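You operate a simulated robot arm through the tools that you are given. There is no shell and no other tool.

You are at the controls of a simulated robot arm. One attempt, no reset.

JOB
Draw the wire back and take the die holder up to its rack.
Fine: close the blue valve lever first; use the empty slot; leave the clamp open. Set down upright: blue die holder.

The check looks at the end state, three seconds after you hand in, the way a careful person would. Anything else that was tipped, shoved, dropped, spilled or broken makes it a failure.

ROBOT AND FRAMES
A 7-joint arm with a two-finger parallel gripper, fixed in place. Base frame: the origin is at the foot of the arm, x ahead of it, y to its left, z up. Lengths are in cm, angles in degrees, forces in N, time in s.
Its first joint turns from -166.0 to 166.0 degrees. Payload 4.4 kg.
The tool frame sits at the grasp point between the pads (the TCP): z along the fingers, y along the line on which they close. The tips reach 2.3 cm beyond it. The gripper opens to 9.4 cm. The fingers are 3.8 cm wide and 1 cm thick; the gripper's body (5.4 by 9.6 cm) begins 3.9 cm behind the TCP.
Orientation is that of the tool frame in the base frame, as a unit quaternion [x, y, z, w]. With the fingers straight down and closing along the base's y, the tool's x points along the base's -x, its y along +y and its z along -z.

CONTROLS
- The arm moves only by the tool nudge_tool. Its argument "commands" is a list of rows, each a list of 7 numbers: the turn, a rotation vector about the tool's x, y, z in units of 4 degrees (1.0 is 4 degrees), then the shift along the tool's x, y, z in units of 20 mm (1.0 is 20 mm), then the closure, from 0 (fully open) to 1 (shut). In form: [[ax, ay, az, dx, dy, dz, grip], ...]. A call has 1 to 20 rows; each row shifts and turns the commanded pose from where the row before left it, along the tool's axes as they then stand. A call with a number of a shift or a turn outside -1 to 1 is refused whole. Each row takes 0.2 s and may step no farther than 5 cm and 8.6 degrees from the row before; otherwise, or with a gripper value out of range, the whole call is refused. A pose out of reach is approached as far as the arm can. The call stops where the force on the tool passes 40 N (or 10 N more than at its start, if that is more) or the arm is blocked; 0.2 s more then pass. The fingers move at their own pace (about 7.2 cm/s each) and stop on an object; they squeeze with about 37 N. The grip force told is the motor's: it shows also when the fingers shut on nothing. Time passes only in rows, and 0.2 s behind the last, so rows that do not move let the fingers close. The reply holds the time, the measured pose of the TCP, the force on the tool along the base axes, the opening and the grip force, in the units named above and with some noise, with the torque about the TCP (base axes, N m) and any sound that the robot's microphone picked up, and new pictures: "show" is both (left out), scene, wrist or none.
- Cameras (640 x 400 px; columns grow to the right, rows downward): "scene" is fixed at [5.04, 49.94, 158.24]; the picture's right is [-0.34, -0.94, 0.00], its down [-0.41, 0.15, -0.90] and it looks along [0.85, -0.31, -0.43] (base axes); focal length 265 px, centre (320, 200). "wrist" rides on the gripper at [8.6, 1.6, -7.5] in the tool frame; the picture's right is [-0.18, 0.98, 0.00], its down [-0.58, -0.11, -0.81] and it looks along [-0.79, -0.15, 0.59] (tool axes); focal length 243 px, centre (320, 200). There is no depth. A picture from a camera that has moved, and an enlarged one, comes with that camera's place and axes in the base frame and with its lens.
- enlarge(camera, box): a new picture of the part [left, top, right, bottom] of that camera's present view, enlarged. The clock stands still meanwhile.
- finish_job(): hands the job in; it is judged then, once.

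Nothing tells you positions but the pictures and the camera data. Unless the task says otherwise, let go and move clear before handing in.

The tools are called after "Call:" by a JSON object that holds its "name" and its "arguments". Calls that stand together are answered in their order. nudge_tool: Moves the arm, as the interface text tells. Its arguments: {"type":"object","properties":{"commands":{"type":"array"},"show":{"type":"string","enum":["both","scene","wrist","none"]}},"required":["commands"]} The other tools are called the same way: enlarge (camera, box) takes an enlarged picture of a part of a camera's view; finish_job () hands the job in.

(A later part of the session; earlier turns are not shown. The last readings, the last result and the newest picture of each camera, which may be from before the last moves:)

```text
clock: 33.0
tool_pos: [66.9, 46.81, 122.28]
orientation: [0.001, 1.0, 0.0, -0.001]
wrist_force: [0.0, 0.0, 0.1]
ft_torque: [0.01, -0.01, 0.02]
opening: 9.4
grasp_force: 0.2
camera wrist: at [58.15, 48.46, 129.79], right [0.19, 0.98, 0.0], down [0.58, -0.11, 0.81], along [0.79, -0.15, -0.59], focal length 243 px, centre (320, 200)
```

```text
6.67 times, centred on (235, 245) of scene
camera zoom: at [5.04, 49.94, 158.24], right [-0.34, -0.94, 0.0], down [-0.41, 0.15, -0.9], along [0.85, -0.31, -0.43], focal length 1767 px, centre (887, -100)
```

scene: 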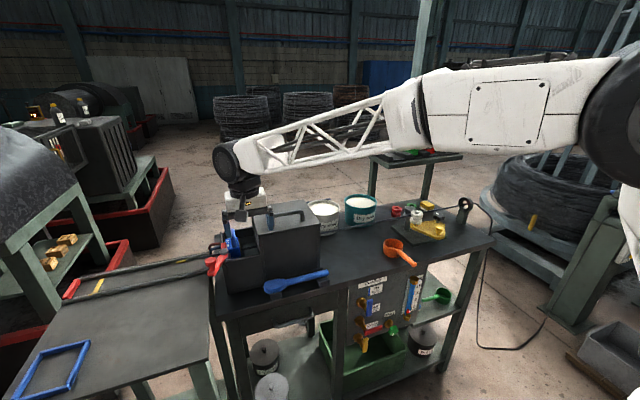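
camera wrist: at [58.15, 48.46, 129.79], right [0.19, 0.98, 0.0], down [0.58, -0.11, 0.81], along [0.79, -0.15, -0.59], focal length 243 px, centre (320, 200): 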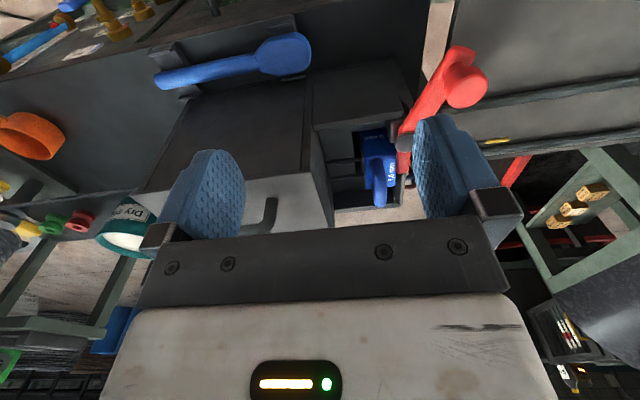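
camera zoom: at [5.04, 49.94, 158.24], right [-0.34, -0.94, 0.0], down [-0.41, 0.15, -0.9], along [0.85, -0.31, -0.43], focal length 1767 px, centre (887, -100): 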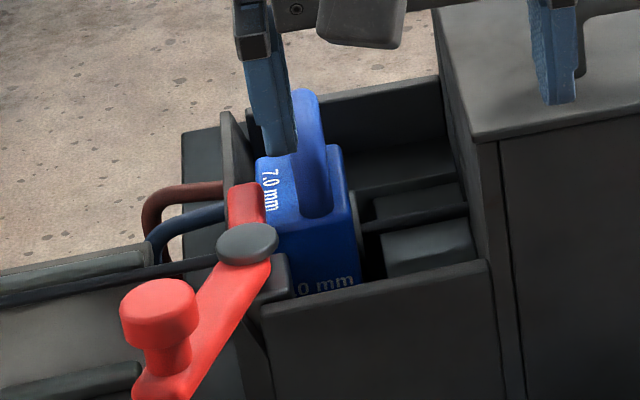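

The handle is a loop lying in the x–z plane, and the clamp's tail overlaps the holder's top edge. The wire runs through the holder along y, at x≈85 and z≈103. While the holder is still clamped, I'll draw the wire back (−y) from the free stretch right of the box, so I'm moving there and yawing the gripper to close across the wire.

Call:
{"name": "nudge_tool", "arguments": {"commands": [[0, 0, 0, -0.05, -1, 0, 0.5], [0, 0, 0, -0.05, -1, 0, 0.5], [0, 0, 0, -0.05, -1, 0, 0.5], [0, 0, 0, -0.05, -1, 0, 0.5], [0, 0, 0, -0.05, -1, 0, 0.5], [0, 0, 0, -0.05, -1, 0, 0.5], [0, 0, 0, -0.05, -1, 0, 0.5], [0, 0, 0, -0.05, -1, 0, 0.5], [0, 0, 0, -0.05, -1, 0, 0.5], [0, 0, 0, -0.05, -1, 0, 0.5], [0, 0, 0, -0.05, -1, 0, 0.5], [0, 0, 0, -0.05, -1, 0, 0.5], [0, 0, 0, -0.05, -1, 0, 0.5], [0, 0, 0, -0.05, -1, 0, 0.5], [0, 0, 0, -0.05, -1, 0, 0.5], [0, 0, 0, -0.05, -1, 0, 0.5], [0, 0, 0, -0.05, -1, 0, 0.5], [0, 0, 0, -0.05, -1, 0, 0.5], [0, 0, 0, -0.05, -1, 0, 0.5]]}}

Call:
{"name": "enlarge", "arguments": {"camera": "wrist", "box": [100, 60, 440, 240]}}

Call:
{"name": "nudge_tool", "arguments": {"commands": [[0, 0, -1, 0, 0, 0, 0.5], [0, 0, -1, 0, 0, 0, 0.5], [0, 0, -1, 0, 0, 0, 0.5], [0, 0, -1, 0, 0, 0, 0.5], [0, 0, -1, 0, 0, 0, 0.5], [0, 0, -1, 0, 0, 0, 0.5], [0, 0, -1, 0, 0, 0, 0.5], [0, 0, -1, 0, 0, 0, 0.5], [0, 0, -1, 0, 0, 0, 0.5], [0, 0, -1, 0, 0, 0, 0.5], [0, 0, -1, 0, 0, 0, 0.5], [0, 0, -1, 0, 0, 0, 0.5], [0, 0, -1, 0, 0, 0, 0.5], [0, 0, -1, 0, 0, 0, 0.5], [0, 0, -1, 0, 0, 0, 0.5], [0, 0, -1, 0, 0, 0, 0.5], [0, 0, -1, 0, 0, 0, 0.5], [0, 0, -1, 0, 0, 0, 0.5], [0, 0, -1, 0, 0, 0, 0.5], [0, 0, -1, 0, 0, 0, 0.5]]}}

```text
clock: 37.0
tool_pos: [68.93, 8.74, 122.48]
orientation: [0.002, 1.0, 0.0, -0.001]
wrist_force: [0.0, -0.1, -0.2]
ft_torque: [-0.01, -0.01, -0.01]
opening: 4.7
grasp_force: 0.1
camera wrist: at [60.09, 10.32, 129.82], right [0.19, 0.98, 0.0], down [0.58, -0.11, 0.81], along [0.79, -0.15, -0.59], focal length 243 px, centre (320, 200)
```

scene: 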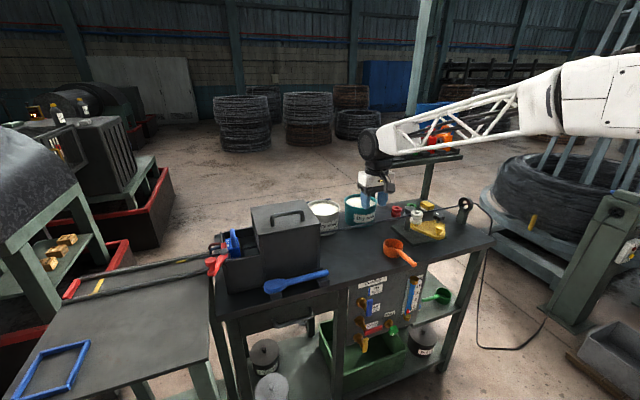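
wrist: 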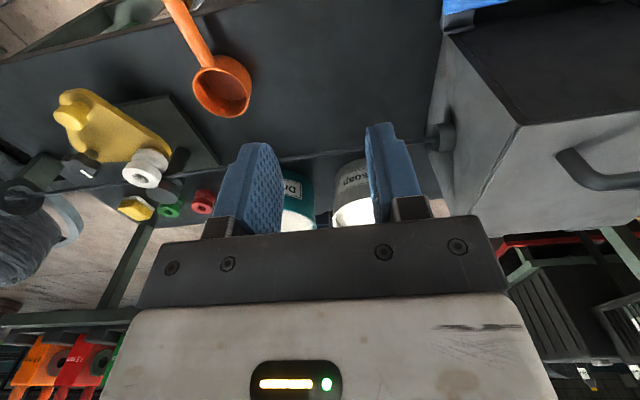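

```text
1.88 times, centred on (270, 150) of wrist
camera zoom: at [60.09, 10.32, 129.82], right [0.19, 0.98, 0.0], down [0.58, -0.11, 0.81], along [0.79, -0.15, -0.59], focal length 457 px, centre (414, 294)
```

zoom: 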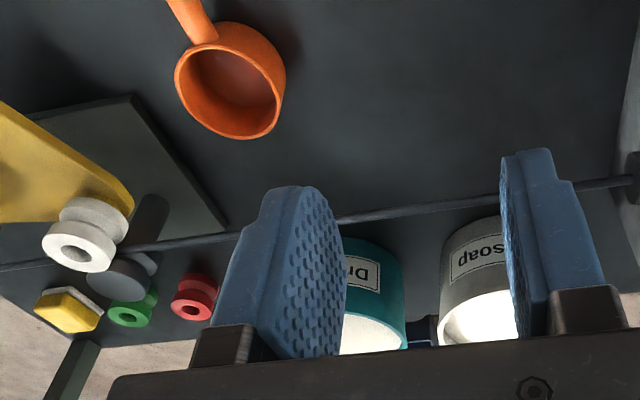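

```text
clock: 41.2
tool_pos: [68.73, 8.7, 122.44]
orientation: [-0.642, 0.767, 0.001, 0.0]
wrist_force: [-0.2, -0.1, 0.9]
ft_torque: [0.01, 0.03, 0.02]
opening: 4.7
grasp_force: 0.1
camera wrist: at [65.48, 0.53, 129.92], right [-0.94, 0.35, 0.0], down [0.21, 0.55, 0.81], along [0.28, 0.75, -0.59], focal length 243 px, centre (320, 200)
```

scene: 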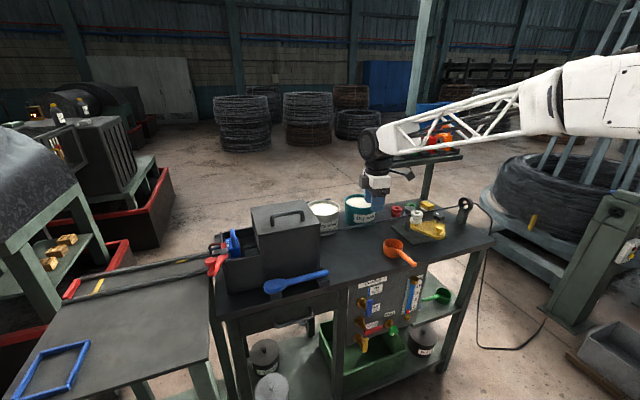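
wrist: 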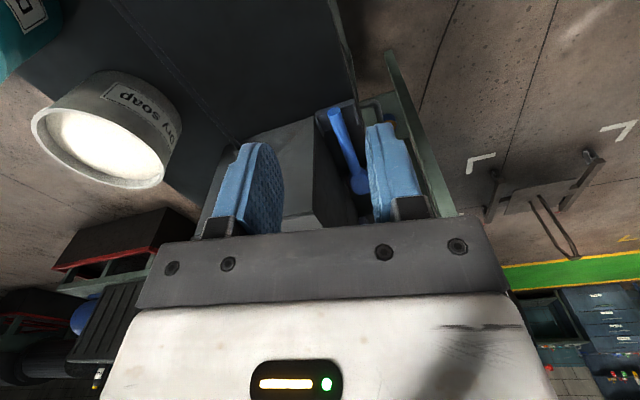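

The gripper has yawed 80°. I'll finish the yaw and lean it 30° so its body stays away from the soap buckets.

Call:
{"name": "nudge_tool", "arguments": {"commands": [[0, 0, -1, 0, 0, 0, 0.5], [0, 0, -1, 0, 0, 0, 0.5], [0, 0, -0.5, 0, 0, 0, 0.5], [1, 0, 0, 0, 0, 0, 0.5], [1, 0, 0, 0, 0, 0, 0.5], [1, 0, 0, 0, 0, 0, 0.5], [1, 0, 0, 0, 0, 0, 0.5], [1, 0, 0, 0, 0, 0, 0.5], [1, 0, 0, 0, 0, 0, 0.5], [1, 0, 0, 0, 0, 0, 0.5], [0.5, 0, 0, 0, 0, 0, 0.5]]}}

```text
clock: 43.6
tool_pos: [68.63, 8.63, 122.52]
orientation: [-0.682, 0.684, -0.184, 0.183]
wrist_force: [0.3, 0.3, 0.4]
ft_torque: [0.01, -0.03, -0.03]
opening: 4.69
grasp_force: 0.0
camera wrist: at [63.41, 0.08, 128.01], right [-0.85, 0.19, -0.49], down [-0.31, 0.58, 0.75], along [0.43, 0.79, -0.44], focal length 243 px, centre (320, 200)
```

scene: 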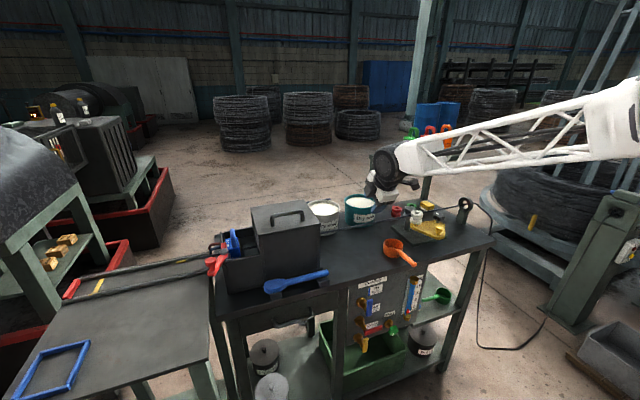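
wrist: 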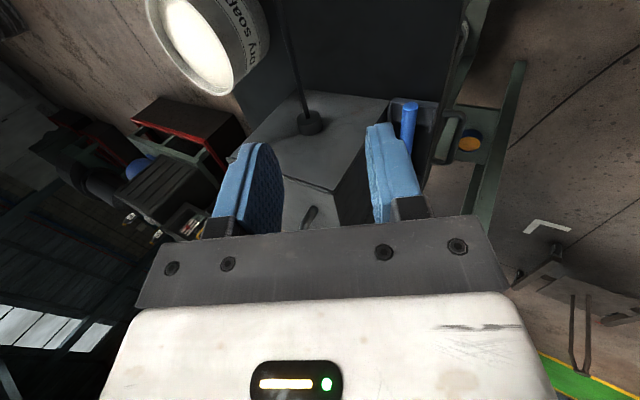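

The orientation is right. I'll move over the wire near y=14 and come in along the finger axis, stopping about 4 cm short to check.

Call:
{"name": "nudge_tool", "arguments": {"commands": [[0, 0, 0, -0.895, -0.752, 0, 0.5], [0, 0, 0, -0.895, -0.752, 0, 0.5], [0, 0, 0, -0.895, -0.752, 0, 0.5], [0, 0, 0, 0, 0, 1, 0.5], [0, 0, 0, 0, 0, 1, 0.5], [0, 0, 0, 0, 0, 1, 0.5], [0, 0, 0, 0, 0, 1, 0.5], [0, 0, 0, 0, 0, 1, 0.5], [0, 0, 0, 0, 0, 1, 0.5], [0, 0, 0, 0, 0, 1, 0.5], [0, 0, 0, 0, 0, 1, 0.5], [0, 0, 0, 0, 0, 1, 0.5], [0, 0, 0, 0, 0, 1, 0.5]]}}

Call:
{"name": "enlarge", "arguments": {"camera": "wrist", "box": [200, 60, 440, 220]}}

Call:
{"name": "enlarge", "arguments": {"camera": "scene", "box": [290, 160, 450, 260]}}

```text
clock: 46.4
tool_pos: [82.55, 13.84, 107.41]
orientation: [-0.682, 0.684, -0.183, 0.183]
wrist_force: [-0.5, 0.6, 0.4]
ft_torque: [-0.02, 0.02, 0.03]
opening: 4.72
grasp_force: 0.1
camera wrist: at [77.3, 5.23, 112.96], right [-0.85, 0.19, -0.49], down [-0.31, 0.58, 0.75], along [0.43, 0.79, -0.44], focal length 243 px, centre (320, 200)
```

scene: 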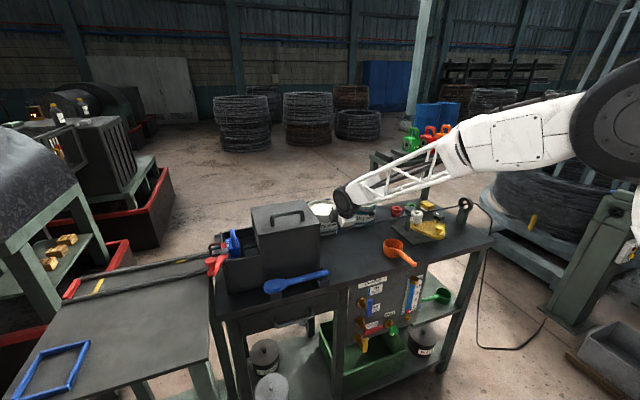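
wrist: 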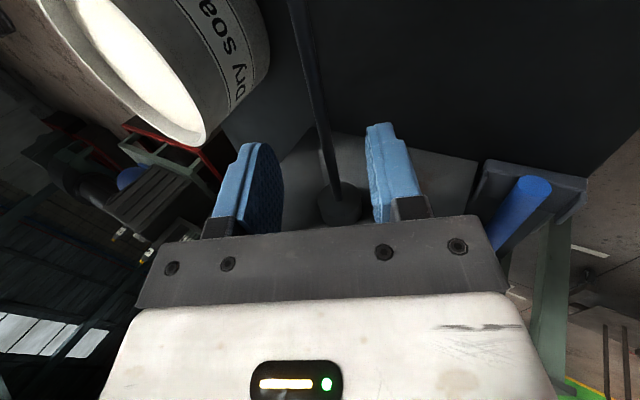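

```text
2.50 times, centred on (320, 140) of wrist
camera zoom: at [77.3, 5.23, 112.96], right [-0.85, 0.19, -0.49], down [-0.31, 0.58, 0.75], along [0.43, 0.79, -0.44], focal length 606 px, centre (320, 350)
```

zoom: 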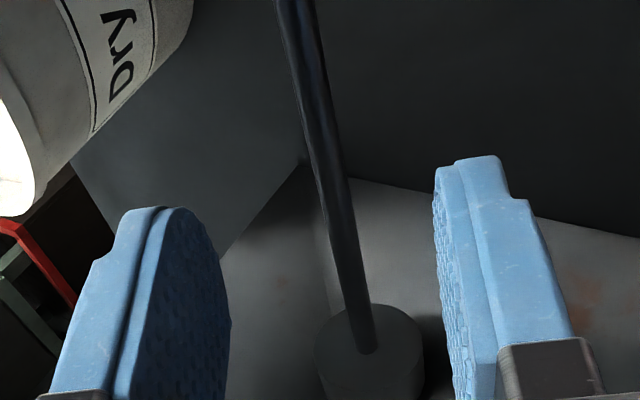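

```text
4.00 times, centred on (370, 210) of scene
camera zoom: at [5.04, 49.94, 158.24], right [-0.34, -0.94, 0.0], down [-0.41, 0.15, -0.9], along [0.85, -0.31, -0.43], focal length 1060 px, centre (120, 160)
```

zoom: 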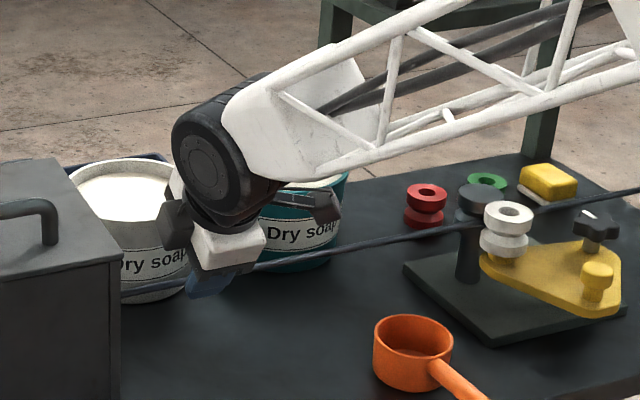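

The wire lies centred between the fingers. I'll advance the last 4.3 cm and close on it.

Call:
{"name": "nudge_tool", "arguments": {"commands": [[0, 0, 0, 0, 0, 0.72, 0.5], [0, 0, 0, 0, 0, 0.72, 0.5], [0, 0, 0, 0, 0, 0.72, 0.5], [0, 0, 0, 0, 0, 0, 1], [0, 0, 0, 0, 0, 0, 1], [0, 0, 0, 0, 0, 0, 1], [0, 0, 0, 0, 0, 0, 1]]}}

Call:
{"name": "enlarge", "arguments": {"camera": "wrist", "box": [200, 60, 440, 220]}}

```text
clock: 48.2
tool_pos: [84.68, 13.99, 103.62]
orientation: [-0.683, 0.684, -0.182, 0.181]
wrist_force: [-11.5, 0.9, 2.4]
ft_torque: [0.04, 0.02, 1.06]
opening: 0.79
grasp_force: 45.6
stopped in row 7: the force on the tool passed its limit at 41 N (the readings are from after the stop); the commanded pose is now the measured one
camera wrist: at [79.46, 5.34, 109.1], right [-0.85, 0.19, -0.49], down [-0.3, 0.58, 0.75], along [0.42, 0.79, -0.44], focal length 243 px, centre (320, 200)
```

scene: 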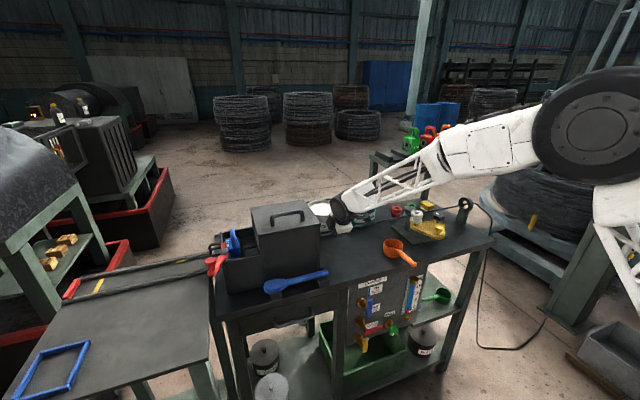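
wrist: 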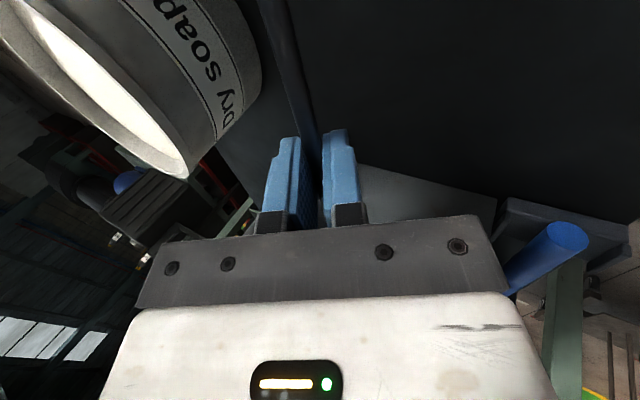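

```text
2.50 times, centred on (320, 140) of wrist
camera zoom: at [79.46, 5.34, 109.1], right [-0.85, 0.19, -0.49], down [-0.3, 0.58, 0.75], along [0.42, 0.79, -0.44], focal length 606 px, centre (320, 350)
```

zoom: 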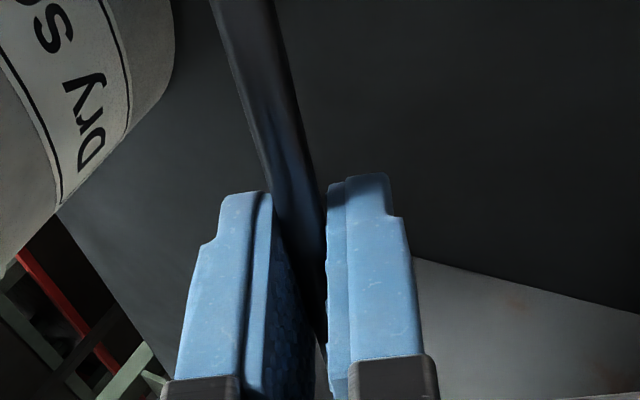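

The wire is gripped, with an opening of 0.79 cm. I'll draw it gently in −y and watch the force and the yellow tip.

Call:
{"name": "nudge_tool", "arguments": {"commands": [[0, 0, 0, 0, 0.05, 0, 1], [0, 0, 0, 0.2, 0, 0, 1], [0, 0, 0, 0.3, 0, 0, 1], [0, 0, 0, 0.4, 0, 0, 1], [0, 0, 0, 0.5, 0, 0, 1]]}}

Call:
{"name": "enlarge", "arguments": {"camera": "scene", "box": [170, 210, 290, 285]}}

```text
clock: 49.5
tool_pos: [84.65, 11.25, 103.47]
orientation: [-0.683, 0.684, -0.182, 0.181]
wrist_force: [16.0, 3.6, -7.4]
ft_torque: [0.43, -0.06, 1.13]
opening: 0.78
grasp_force: 45.1
stopped in row 5: the force on the tool passed its limit at 42 N (the readings are from after the stop); the commanded pose is now the measured one
camera wrist: at [79.45, 2.58, 109.09], right [-0.85, 0.19, -0.49], down [-0.31, 0.58, 0.75], along [0.42, 0.79, -0.44], focal length 243 px, centre (320, 200)
```

scene: 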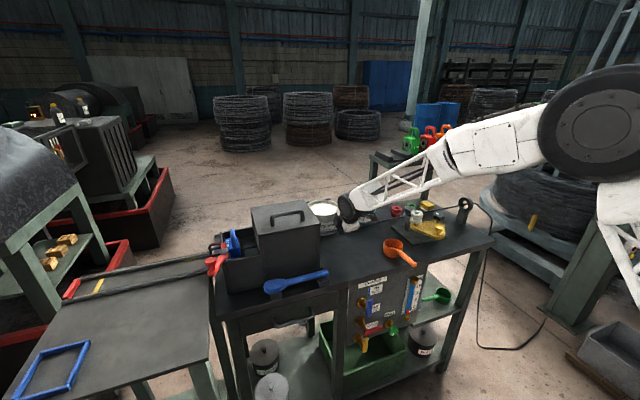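
wrist: 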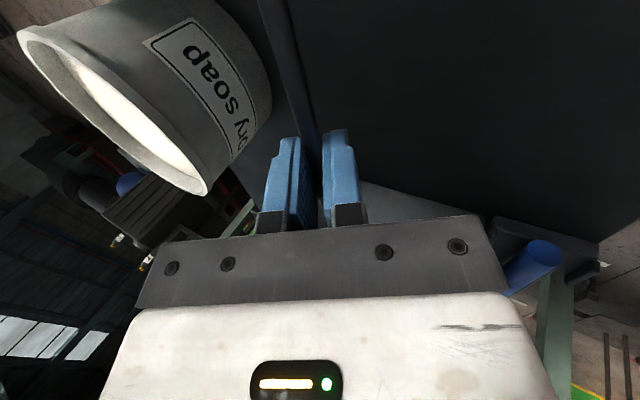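

```text
5.33 times, centred on (230, 248) of scene
camera zoom: at [5.04, 49.94, 158.24], right [-0.34, -0.94, 0.0], down [-0.41, 0.15, -0.9], along [0.85, -0.31, -0.43], focal length 1413 px, centre (800, -53)
```

zoom: 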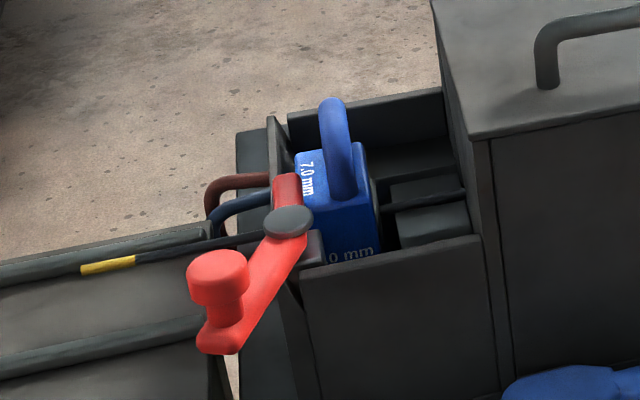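

The tip moved with the pull, from y≈70.2 to 67.6, so the wire slides freely. The stop came from side load caused by slight misalignment, so I'll trim that out.

Call:
{"name": "nudge_tool", "arguments": {"commands": [[0, -0.05, -0.087, 0, 0, 0, 1], [0, 0, 0, 0, 0, 0, 1]], "show": "none"}}

```text
clock: 50.1
tool_pos: [84.62, 11.14, 103.45]
orientation: [0.685, -0.682, 0.182, -0.183]
wrist_force: [21.5, -3.8, -4.7]
ft_torque: [-0.15, -0.08, -1.34]
opening: 0.77
grasp_force: 45.3
```

Call:
{"name": "nudge_tool", "arguments": {"commands": [[0, 0.025, 0.045, 0, -0.017, 0.021, 1], [0, 0, 0, 0, 0, 0, 1]], "show": "none"}}

```text
clock: 50.7
tool_pos: [84.6, 11.23, 103.49]
orientation: [0.684, -0.683, 0.182, -0.181]
wrist_force: [0.3, -1.8, 1.9]
ft_torque: [0.22, 0.0, -0.43]
opening: 0.79
grasp_force: 45.5
```

The side load is nearly zero now. I'll pull in short strokes.

Call:
{"name": "nudge_tool", "arguments": {"commands": [[0, 0, 0, 0.4, 0, 0, 1], [0, 0, 0, 0.5, 0, 0, 1], [0, 0, 0, 0.5, 0, 0, 1], [0, 0, 0, 0.5, 0, 0, 1], [0, 0, 0, 0.3, 0, 0, 1]], "show": "none"}}

```text
clock: 51.9
tool_pos: [84.71, 6.87, 103.65]
orientation: [0.684, -0.683, 0.182, -0.182]
wrist_force: [-27.9, 4.7, 13.3]
ft_torque: [0.0, 0.11, -0.33]
opening: 0.77
grasp_force: 45.2
```

Call:
{"name": "nudge_tool", "arguments": {"commands": [[0, 0, 0, 0, 0.019, -0.031, 1], [0, 0, 0, 0.5, 0.0044, -0.0072, 1], [0, 0, 0, 0.5, 0.0044, -0.0072, 1], [0, 0, 0, 0.5, 0.0044, -0.0072, 1], [0, 0, 0, 0.5, 0.0044, -0.0072, 1], [0, 0, 0, 0.5, 0.0044, -0.0072, 1]], "show": "none"}}

```text
clock: 53.3
tool_pos: [84.66, 2.0, 103.69]
orientation: [0.684, -0.682, 0.182, -0.181]
wrist_force: [22.9, 5.2, -6.4]
ft_torque: [-0.28, -0.09, -0.88]
opening: 0.79
grasp_force: 45.1
```

Call:
{"name": "nudge_tool", "arguments": {"commands": [[0, 0.017, 0.03, 0, -0.017, 0.021, 1], [0, 0, 0, 0.5, 0.0015, -0.003, 1], [0, 0, 0, 0.5, 0.0015, -0.003, 1], [0, 0, 0, 0.5, 0.0015, -0.003, 1], [0, 0, 0, 0.5, 0.0015, -0.003, 1], [0, 0, 0, 0.5, 0.0015, -0.003, 1]], "show": "both"}}

Call:
{"name": "enlarge", "arguments": {"camera": "scene", "box": [170, 210, 290, 285]}}

Call:
{"name": "enlarge", "arguments": {"camera": "scene", "box": [300, 160, 540, 320]}}

```text
clock: 54.7
tool_pos: [84.56, -3.23, 103.57]
orientation: [-0.683, 0.684, -0.183, 0.182]
wrist_force: [32.9, 4.9, -11.9]
ft_torque: [-0.17, -0.14, 0.31]
opening: 0.77
grasp_force: 44.6
camera wrist: at [79.37, -11.85, 109.21], right [-0.85, 0.19, -0.49], down [-0.31, 0.58, 0.75], along [0.42, 0.79, -0.44], focal length 243 px, centre (320, 200)
```

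scene: 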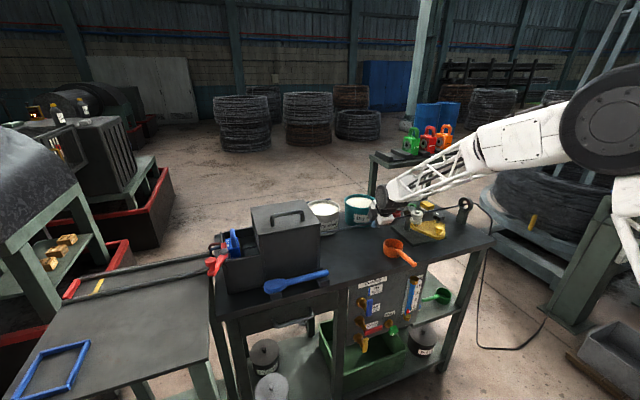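
wrist: 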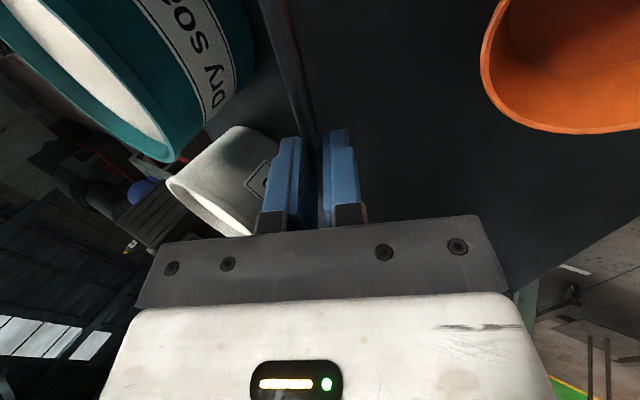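

```text
5.33 times, centred on (230, 248) of scene
camera zoom: at [5.04, 49.94, 158.24], right [-0.34, -0.94, 0.0], down [-0.41, 0.15, -0.9], along [0.85, -0.31, -0.43], focal length 1413 px, centre (800, -53)
```

zoom: 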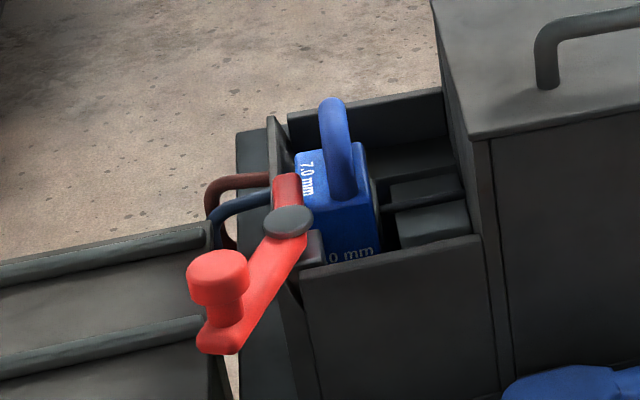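

```text
2.50 times, centred on (420, 240) of scene
camera zoom: at [5.04, 49.94, 158.24], right [-0.34, -0.94, 0.0], down [-0.41, 0.15, -0.9], along [0.85, -0.31, -0.43], focal length 662 px, centre (70, 100)
```

zoom: 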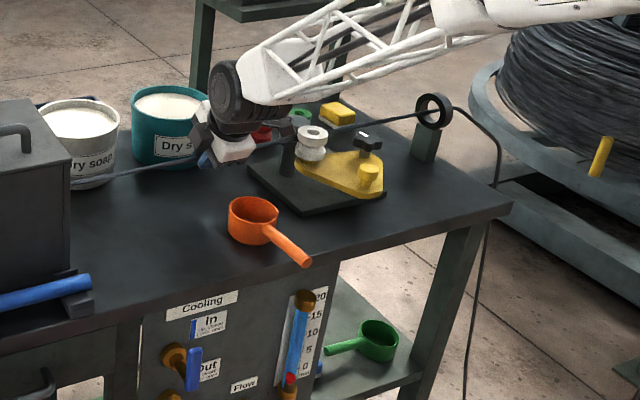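

The wire end has left the outer side (tip ≈ y 53). I'll trim the side load and keep pulling until the tip is clear of the holder.

Call:
{"name": "nudge_tool", "arguments": {"commands": [[0, 0, 0, 0, -0.024, 0.034, 1], [0, 0, 0, 0.5, -0.004, 0.004, 1], [0, 0, 0, 0.5, -0.004, 0.004, 1], [0, 0, 0, 0.5, -0.004, 0.004, 1]], "show": "none"}}

```text
clock: 55.7
tool_pos: [84.67, -6.05, 103.63]
orientation: [-0.683, 0.684, -0.182, 0.182]
wrist_force: [-16.0, 4.7, 22.7]
ft_torque: [-0.11, 0.01, 0.24]
opening: 0.77
grasp_force: 44.9
```

Call:
{"name": "nudge_tool", "arguments": {"commands": [[0, 0, 0, 0, 0.005, -0.032, 1], [0, 0, 0, 0.5, 0, 0, 1], [0, 0, 0, 0.5, 0, 0, 1], [0, 0, 0, 0.5, 0, 0, 1], [0, 0, 0, 0.5, 0, 0, 1]], "show": "both"}}

Call:
{"name": "enlarge", "arguments": {"camera": "scene", "box": [200, 210, 300, 275]}}

Call:
{"name": "enlarge", "arguments": {"camera": "scene", "box": [340, 170, 500, 270]}}

```text
clock: 56.9
tool_pos: [84.71, -9.81, 103.67]
orientation: [0.684, -0.683, 0.182, -0.182]
wrist_force: [-0.3, 10.6, 0.1]
ft_torque: [0.85, -0.01, 0.41]
opening: 0.77
grasp_force: 45.1
stopped in row 5: the force on the tool passed its limit at 62 N (the readings are from after the stop); the commanded pose is now the measured one
camera wrist: at [79.45, -18.57, 109.13], right [-0.85, 0.18, -0.49], down [-0.31, 0.58, 0.75], along [0.42, 0.79, -0.44], focal length 243 px, centre (320, 200)
```

scene: 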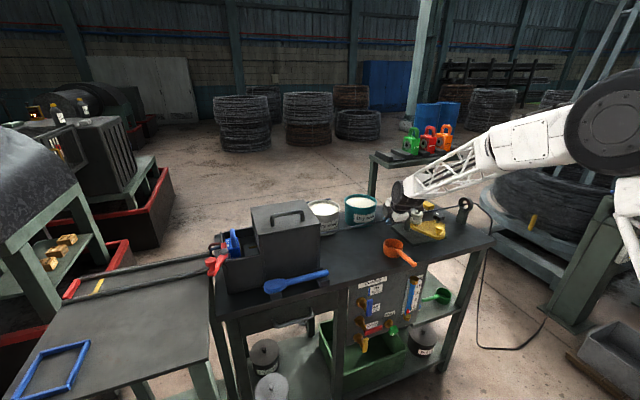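
wrist: 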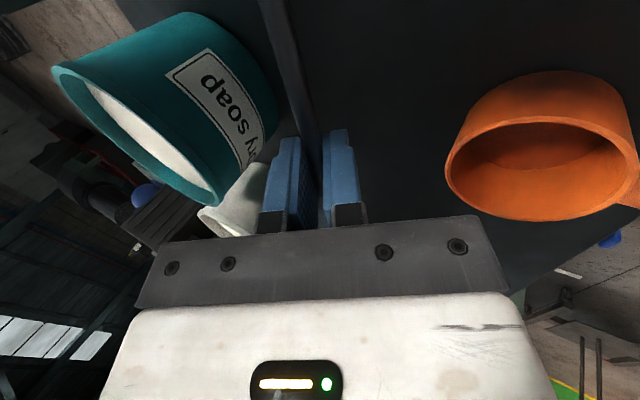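

```text
6.15 times, centred on (250, 242) of scene
camera zoom: at [5.04, 49.94, 158.24], right [-0.34, -0.94, 0.0], down [-0.41, 0.15, -0.9], along [0.85, -0.31, -0.43], focal length 1631 px, centre (751, -62)
```

zoom: 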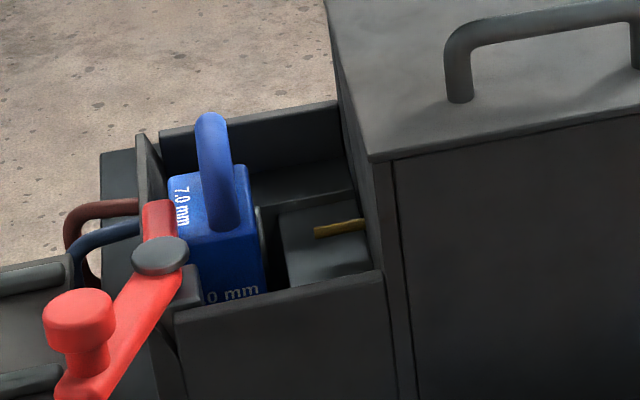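

```text
4.00 times, centred on (420, 220) of scene
camera zoom: at [5.04, 49.94, 158.24], right [-0.34, -0.94, 0.0], down [-0.41, 0.15, -0.9], along [0.85, -0.31, -0.43], focal length 1060 px, centre (-80, 120)
```

zoom: 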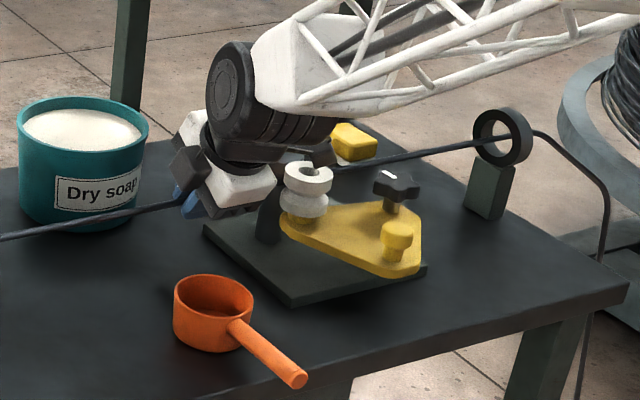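

The yellow wire tip is now visible clear of the holder inside the cell, so the wire is withdrawn. The stop was at the end of travel. I'll release the wire and retreat along the finger axis.

Call:
{"name": "nudge_tool", "arguments": {"commands": [[0, 0, 0, 0, 0, 0, 0.6], [0, 0, 0, 0, 0, 0, 0.6], [0, 0, 0, 0, 0, 0, 0.6], [0, 0, 0, 0, 0, -0.4, 0.6], [0, 0, 0, 0, 0, -0.8, 0.6], [0, 0, 0, 0, 0, -1, 0.6], [0, 0, 0, 0, 0, -1, 0.6], [0, 0, 0, 0, 0, -1, 0.6], [0, 0, 0, 0, 0, -1, 0.6], [0, 0, 0, 0, 0, -1, 0.6], [0, 0, 0, 0, 0, -1, 0.6], [0, 0, 0, 0, 0, -1, 0.6], [0, 0, 0, 0, 0, -1, 0.6]]}}

Call:
{"name": "enlarge", "arguments": {"camera": "scene", "box": [200, 210, 300, 275]}}

Call:
{"name": "enlarge", "arguments": {"camera": "scene", "box": [340, 170, 500, 270]}}

```text
clock: 59.7
tool_pos: [75.61, -9.8, 119.49]
orientation: [0.684, -0.683, 0.182, -0.182]
wrist_force: [0.0, 0.1, 0.0]
ft_torque: [-0.01, 0.02, 0.0]
opening: 3.76
grasp_force: 0.0
camera wrist: at [70.3, -18.48, 125.06], right [-0.85, 0.18, -0.49], down [-0.31, 0.58, 0.75], along [0.42, 0.79, -0.44], focal length 243 px, centre (320, 200)
```

scene: 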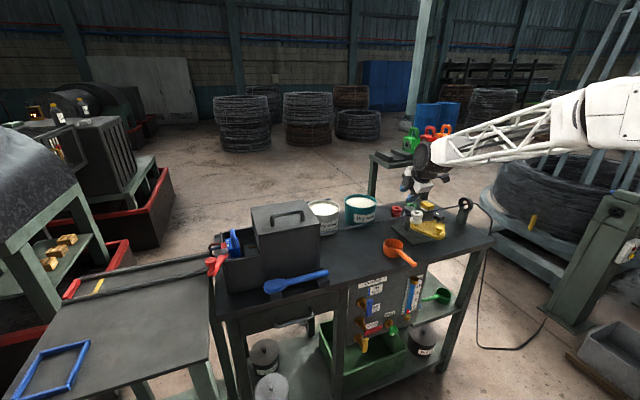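
wrist: 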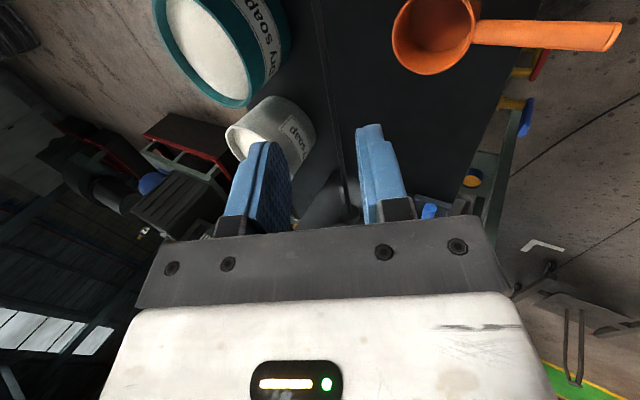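

```text
6.15 times, centred on (250, 242) of scene
camera zoom: at [5.04, 49.94, 158.24], right [-0.34, -0.94, 0.0], down [-0.41, 0.15, -0.9], along [0.85, -0.31, -0.43], focal length 1631 px, centre (751, -62)
```

zoom: 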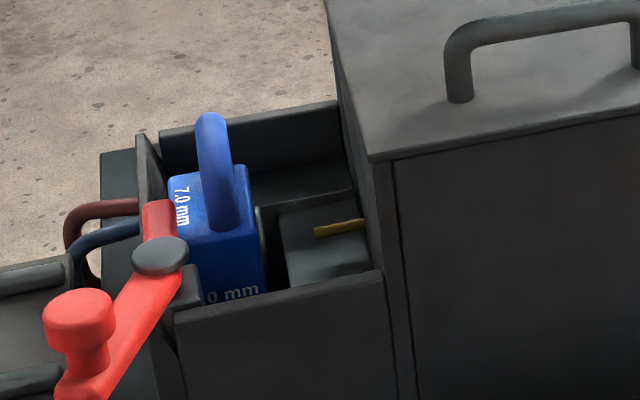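

```text
4.00 times, centred on (420, 220) of scene
camera zoom: at [5.04, 49.94, 158.24], right [-0.34, -0.94, 0.0], down [-0.41, 0.15, -0.9], along [0.85, -0.31, -0.43], focal length 1060 px, centre (-80, 120)
```

zoom: 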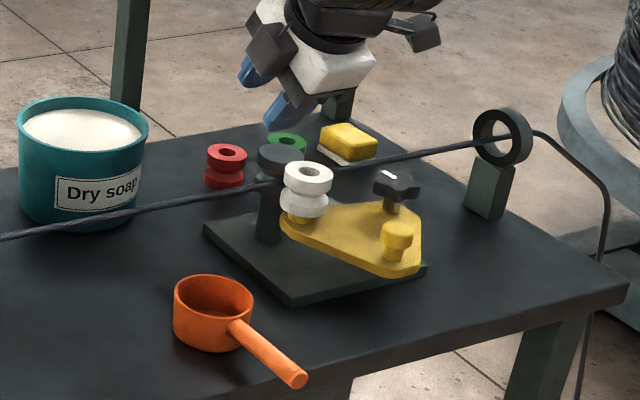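

The wire stayed withdrawn and nothing on the bench was disturbed. Next I'll restore the straight-down orientation and then go to the clamp knob.

Call:
{"name": "nudge_tool", "arguments": {"commands": [[-1, 0, 0, 0, 0, 0, 0.6], [-1, 0, 0, 0, 0, 0, 0.6], [-1, 0, 0, 0, 0, 0, 0.6], [-1, 0, 0, 0, 0, 0, 0.6], [-1, 0, 0, 0, 0, 0, 0.6], [-1, 0, 0, 0, 0, 0, 0.6], [-1, 0, 0, 0, 0, 0, 0.6], [-0.5, 0, 0, 0, 0, 0, 0.6], [0, 0, 1, 0, 0, 0, 0.6], [0, 0, 1, 0, 0, 0, 0.6], [0, 0, 1, 0, 0, 0, 0.6], [0, 0, 1, 0, 0, 0, 0.6], [0, 0, 1, 0, 0, 0, 0.6], [0, 0, 1, 0, 0, 0, 0.6], [0, 0, 1, 0, 0, 0, 0.6], [0, 0, 1, 0, 0, 0, 0.6], [0, 0, 1, 0, 0, 0, 0.6], [0, 0, 1, 0, 0, 0, 0.6], [0, 0, 1, 0, 0, 0, 0.6]], "show": "none"}}

Call:
{"name": "nudge_tool", "arguments": {"commands": [[0, 0, 1, 0, 0, 0, 0.6], [0, 0, 1, 0, 0, 0, 0.6], [0, 0, 1, 0, 0, 0, 0.6], [0, 0, 1, 0, 0, 0, 0.6], [0, 0, 1, 0, 0, 0, 0.6], [0, 0, 1, 0, 0, 0, 0.6], [0, 0, 1, 0, 0, 0, 0.6], [0, 0, 1, 0, 0, 0, 0.6], [0, 0, 1, 0, 0, 0, 0.6], [0, 0, 1, 0, 0, 0, 0.6], [0, 0, 1, 0, 0, 0, 0.6], [0, 0, 0.5, 0, 0, 0, 0.6]]}}

```text
clock: 63.7
tool_pos: [75.53, -10.03, 119.67]
orientation: [-0.39, 0.921, 0.001, -0.001]
wrist_force: [0.1, -0.8, -0.1]
ft_torque: [0.0, 0.01, -0.01]
opening: 3.75
grasp_force: 0.0
```

```text
clock: 66.3
tool_pos: [75.43, -9.91, 119.48]
orientation: [0.001, 1.0, 0.0, -0.001]
wrist_force: [0.2, 0.1, 0.8]
ft_torque: [0.01, -0.01, -0.01]
opening: 3.74
grasp_force: 0.0
camera wrist: at [66.78, -8.29, 126.9], right [0.19, 0.98, 0.0], down [0.58, -0.11, 0.8], along [0.79, -0.15, -0.59], focal length 243 px, centre (320, 200)
```

scene: 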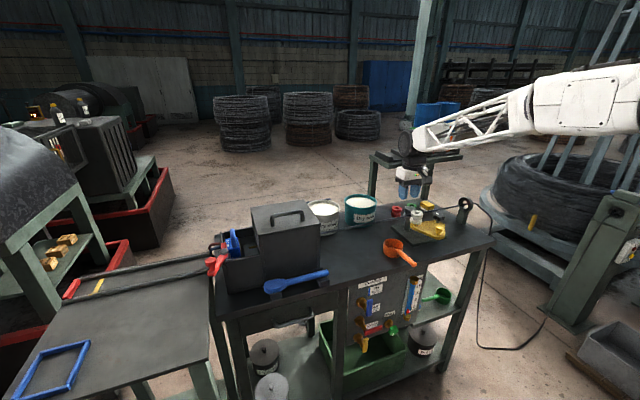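
wrist: 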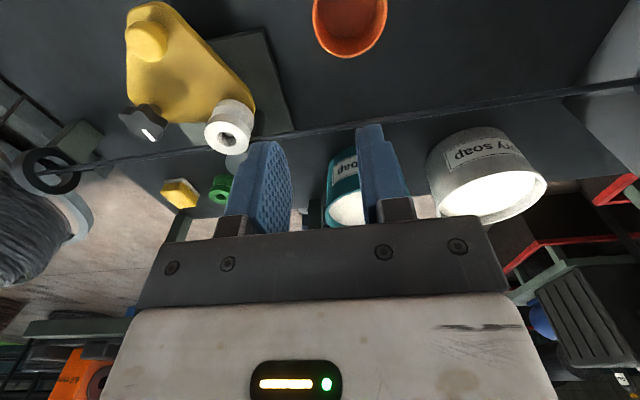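

Now across to the clamp side, staying high and in front.

Call:
{"name": "nudge_tool", "arguments": {"commands": [[0, 0, 0, 0.385, 1, -0.2, 1], [0, 0, 0, 0.385, 1, -0.2, 1], [0, 0, 0, 0.385, 1, -0.2, 1], [0, 0, 0, 0.385, 1, -0.2, 1], [0, 0, 0, 0.385, 1, -0.2, 1], [0, 0, 0, 0.385, 1, -0.2, 1], [0, 0, 0, 0.385, 1, -0.2, 1], [0, 0, 0, 0.385, 1, -0.2, 1], [0, 0, 0, 0.385, 1, -0.2, 1], [0, 0, 0, 0.385, 1, -0.2, 1], [0, 0, 0, 0.385, 1, -0.2, 1], [0, 0, 0, 0.385, 1, -0.2, 1], [0, 0, 0, 0.385, 1, -0.2, 1], [0, 0, 0, 0.385, 1, -0.2, 1], [0, 0, 0, 0.385, 1, -0.2, 1], [0, 0, 0, 0.385, 1, -0.2, 1], [0, 0, 0, 0.385, 1, -0.2, 1], [0, 0, 0, 0.385, 1, -0.2, 1], [0, 0, 0, 0.385, 1, -0.2, 1], [0, 0, 0, 0.385, 1, -0.2, 1]], "show": "none"}}

Call:
{"name": "nudge_tool", "arguments": {"commands": [[0, 0, 0, 0, 1, 0.2, 1], [0, 0, 0, 0, 1, 0.2, 1], [0, 0, 0, 0, 1, 0.2, 1], [0, 0, 0, 0, 1, 0.2, 1], [0, 0, 0, 0, 1, 0.2, 1], [0, 0, 0, 0, 1, 0.2, 1], [0, 0, 0, 0, 1, 0.2, 1], [0, 0, 0, 0, 1, 0.2, 1], [0, 0, 0, 0, 1, 0.2, 1], [0, 0, 0, 0, 1, 0.2, 1], [0, 0, 0, 0, 1, 0.2, 1], [0, 0, 0, 0, 1, 0.2, 1], [0, 0, 0, 0, 1, 0.2, 1], [0, 0, 0, 0, 1, 0.2, 1], [0, 0, 0, 0, 1, 0.2, 1], [0, 0, 0, 0, 1, 0.2, 1], [0, 0, 0, 0, 1, 0.2, 1]]}}

Call:
{"name": "enlarge", "arguments": {"camera": "wrist", "box": [180, 0, 420, 150]}}

```text
clock: 70.5
tool_pos: [60.21, 30.03, 127.54]
orientation: [0.0, 1.0, 0.0, -0.001]
wrist_force: [-0.5, -0.2, 0.0]
ft_torque: [0.01, 0.01, -0.02]
opening: 0.03
grasp_force: 37.2
```

```text
clock: 74.1
tool_pos: [60.17, 63.94, 120.92]
orientation: [0.0, 1.0, 0.001, -0.002]
wrist_force: [-0.2, 0.2, 0.4]
ft_torque: [-0.01, 0.0, 0.01]
opening: 0.01
grasp_force: 37.1
camera wrist: at [51.5, 65.66, 128.26], right [0.18, 0.98, 0.0], down [0.58, -0.11, 0.8], along [0.79, -0.15, -0.59], focal length 243 px, centre (320, 200)
```

scene: 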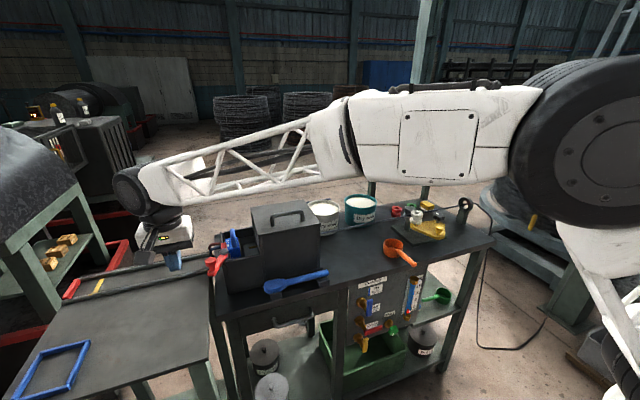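
wrist: 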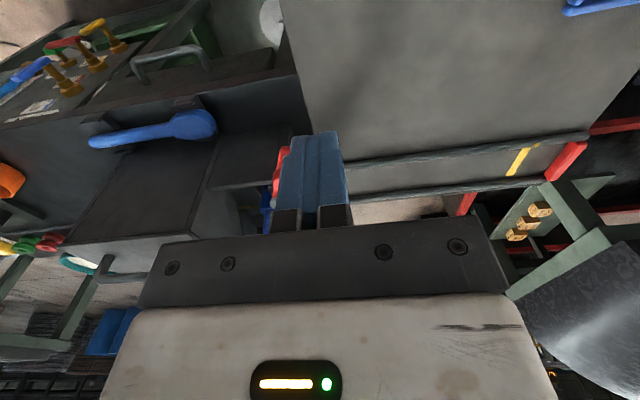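

```text
2.67 times, centred on (300, 75) of wrist
camera zoom: at [51.5, 65.66, 128.26], right [0.18, 0.98, 0.0], down [0.58, -0.11, 0.8], along [0.79, -0.15, -0.59], focal length 647 px, centre (373, 533)
```

zoom: 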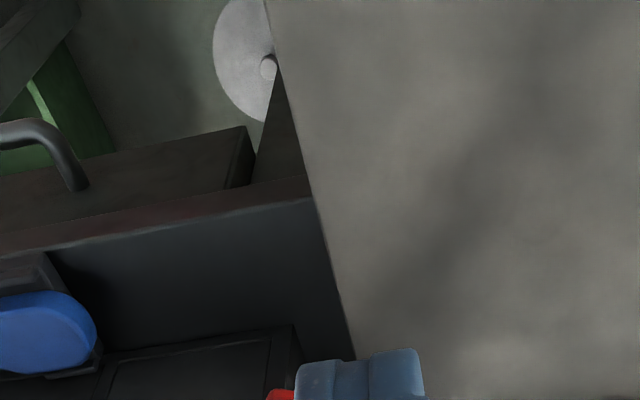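

Call:
{"name": "nudge_tool", "arguments": {"commands": [[0, 0, 0, -0.875, -0.03, 0.2, 1], [0, 0, 0, -0.875, -0.03, 0.5, 1], [0, 0, 0, -0.875, -0.03, 0.8, 1], [0, 0, 0, -0.875, -0.03, 0.95, 1], [0, 0, 0, -0.875, -0.03, 0.95, 1], [0, 0, 0, -0.875, -0.03, 0.9, 1]]}}

Call:
{"name": "enlarge", "arguments": {"camera": "scene", "box": [170, 210, 290, 285]}}

Call:
{"name": "enlarge", "arguments": {"camera": "wrist", "box": [200, 100, 380, 240]}}

```text
clock: 75.5
tool_pos: [70.62, 63.72, 112.34]
orientation: [0.0, 1.0, 0.0, 0.0]
wrist_force: [0.8, -0.6, 0.8]
ft_torque: [-0.03, 0.02, 0.01]
opening: 0.0
grasp_force: 37.2
camera wrist: at [61.9, 65.38, 119.51], right [0.18, 0.98, 0.0], down [0.58, -0.11, 0.81], along [0.79, -0.15, -0.59], focal length 243 px, centre (320, 200)
```

scene: 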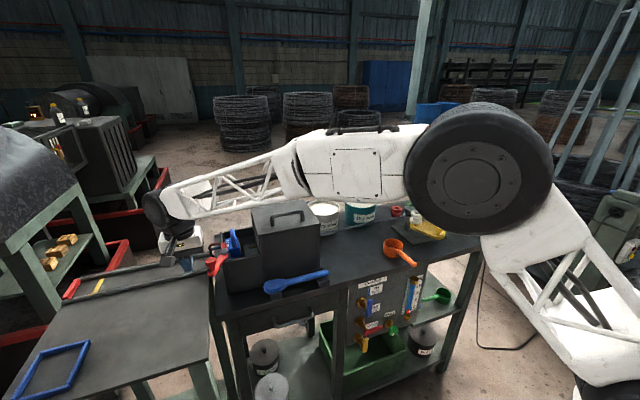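
wrist: 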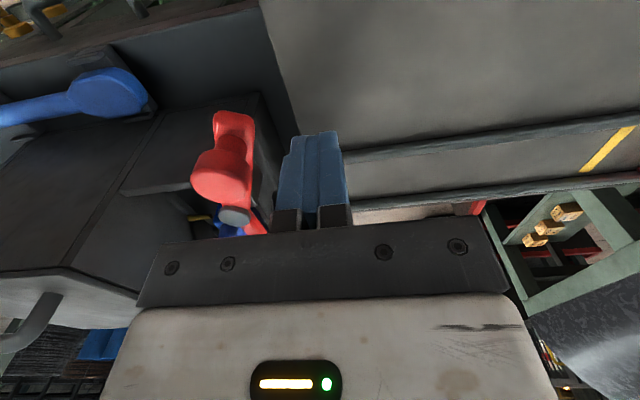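

```text
5.33 times, centred on (230, 248) of scene
camera zoom: at [5.04, 49.94, 158.24], right [-0.34, -0.94, 0.0], down [-0.41, 0.15, -0.9], along [0.85, -0.31, -0.43], focal length 1413 px, centre (800, -53)
```

zoom: 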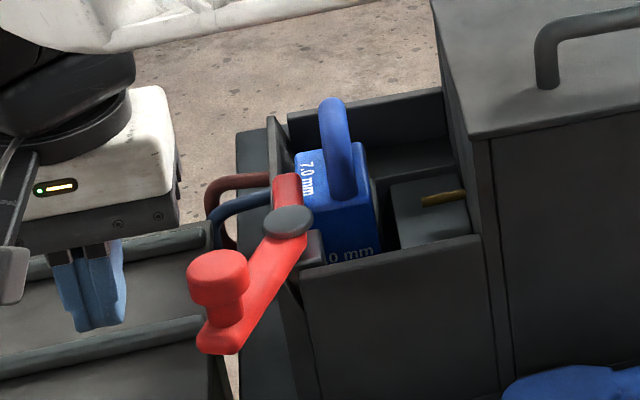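

```text
2.86 times, centred on (290, 170) of wrist
camera zoom: at [61.9, 65.38, 119.51], right [0.18, 0.98, 0.0], down [0.58, -0.11, 0.81], along [0.79, -0.15, -0.59], focal length 693 px, centre (406, 286)
```

zoom: 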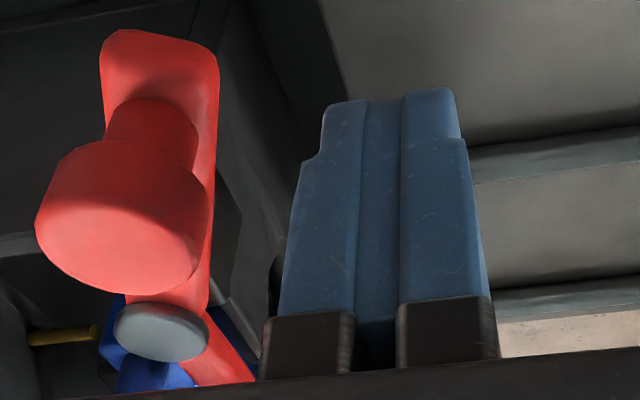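

The fingers sit on the +y side of the knob at knob height. I'll sweep the knob toward −y around the pivot, which swings the tail off the holder, and check halfway.

Call:
{"name": "nudge_tool", "arguments": {"commands": [[0, 0, 0, 0.1, -0.6, 0, 1], [0, 0, 0, 0.1, -0.6, 0, 1], [0, 0, 0, 0.08, -0.45, 0, 1], [0, 0, 0, 0.08, -0.45, 0, 1], [0, 0, 0, 0.02, -0.5, 0, 1], [0, 0, 0, 0.02, -0.5, 0, 1], [0, 0, 0, -0.1, -0.5, 0, 1], [0, 0, 0, -0.1, -0.5, 0, 1]]}}

Call:
{"name": "enlarge", "arguments": {"camera": "scene", "box": [170, 210, 290, 285]}}

Call:
{"name": "enlarge", "arguments": {"camera": "wrist", "box": [200, 100, 440, 240]}}

```text
clock: 77.3
tool_pos: [70.36, 55.48, 112.17]
orientation: [0.0, 1.0, 0.0, -0.002]
wrist_force: [-1.1, 1.5, 0.4]
ft_torque: [0.05, -0.01, 0.02]
opening: 0.0
grasp_force: 36.9
camera wrist: at [61.62, 57.11, 119.5], right [0.18, 0.98, 0.0], down [0.58, -0.11, 0.8], along [0.79, -0.15, -0.59], focal length 243 px, centre (320, 200)
```

scene: 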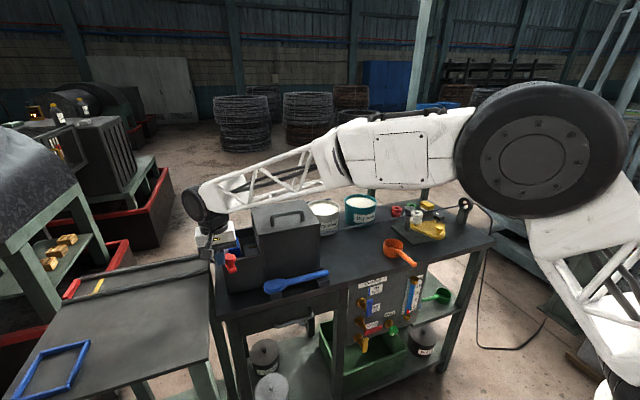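
wrist: 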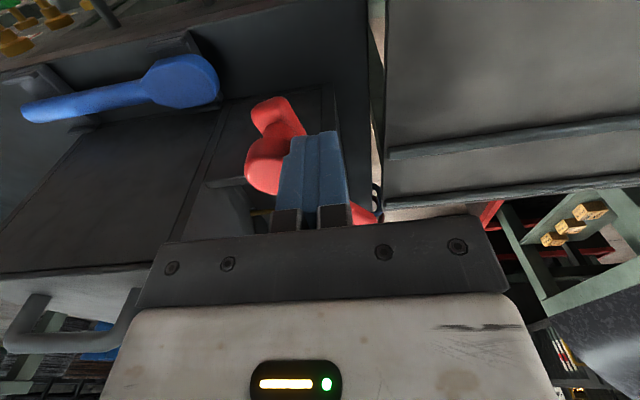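

```text
5.33 times, centred on (230, 248) of scene
camera zoom: at [5.04, 49.94, 158.24], right [-0.34, -0.94, 0.0], down [-0.41, 0.15, -0.9], along [0.85, -0.31, -0.43], focal length 1413 px, centre (800, -53)
```

zoom: 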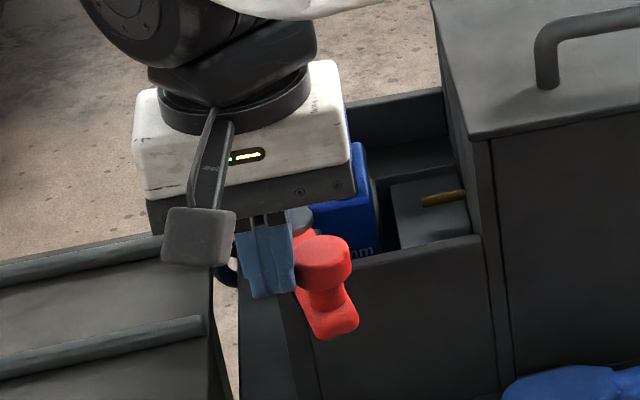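

```text
2.67 times, centred on (320, 170) of wrist
camera zoom: at [61.62, 57.11, 119.5], right [0.18, 0.98, 0.0], down [0.58, -0.11, 0.8], along [0.79, -0.15, -0.59], focal length 647 px, centre (320, 280)
```

zoom: 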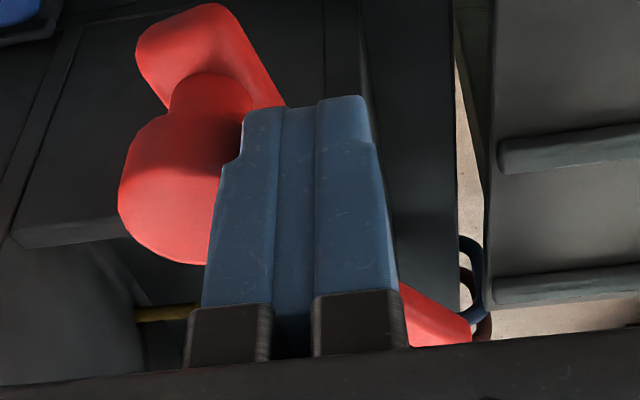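

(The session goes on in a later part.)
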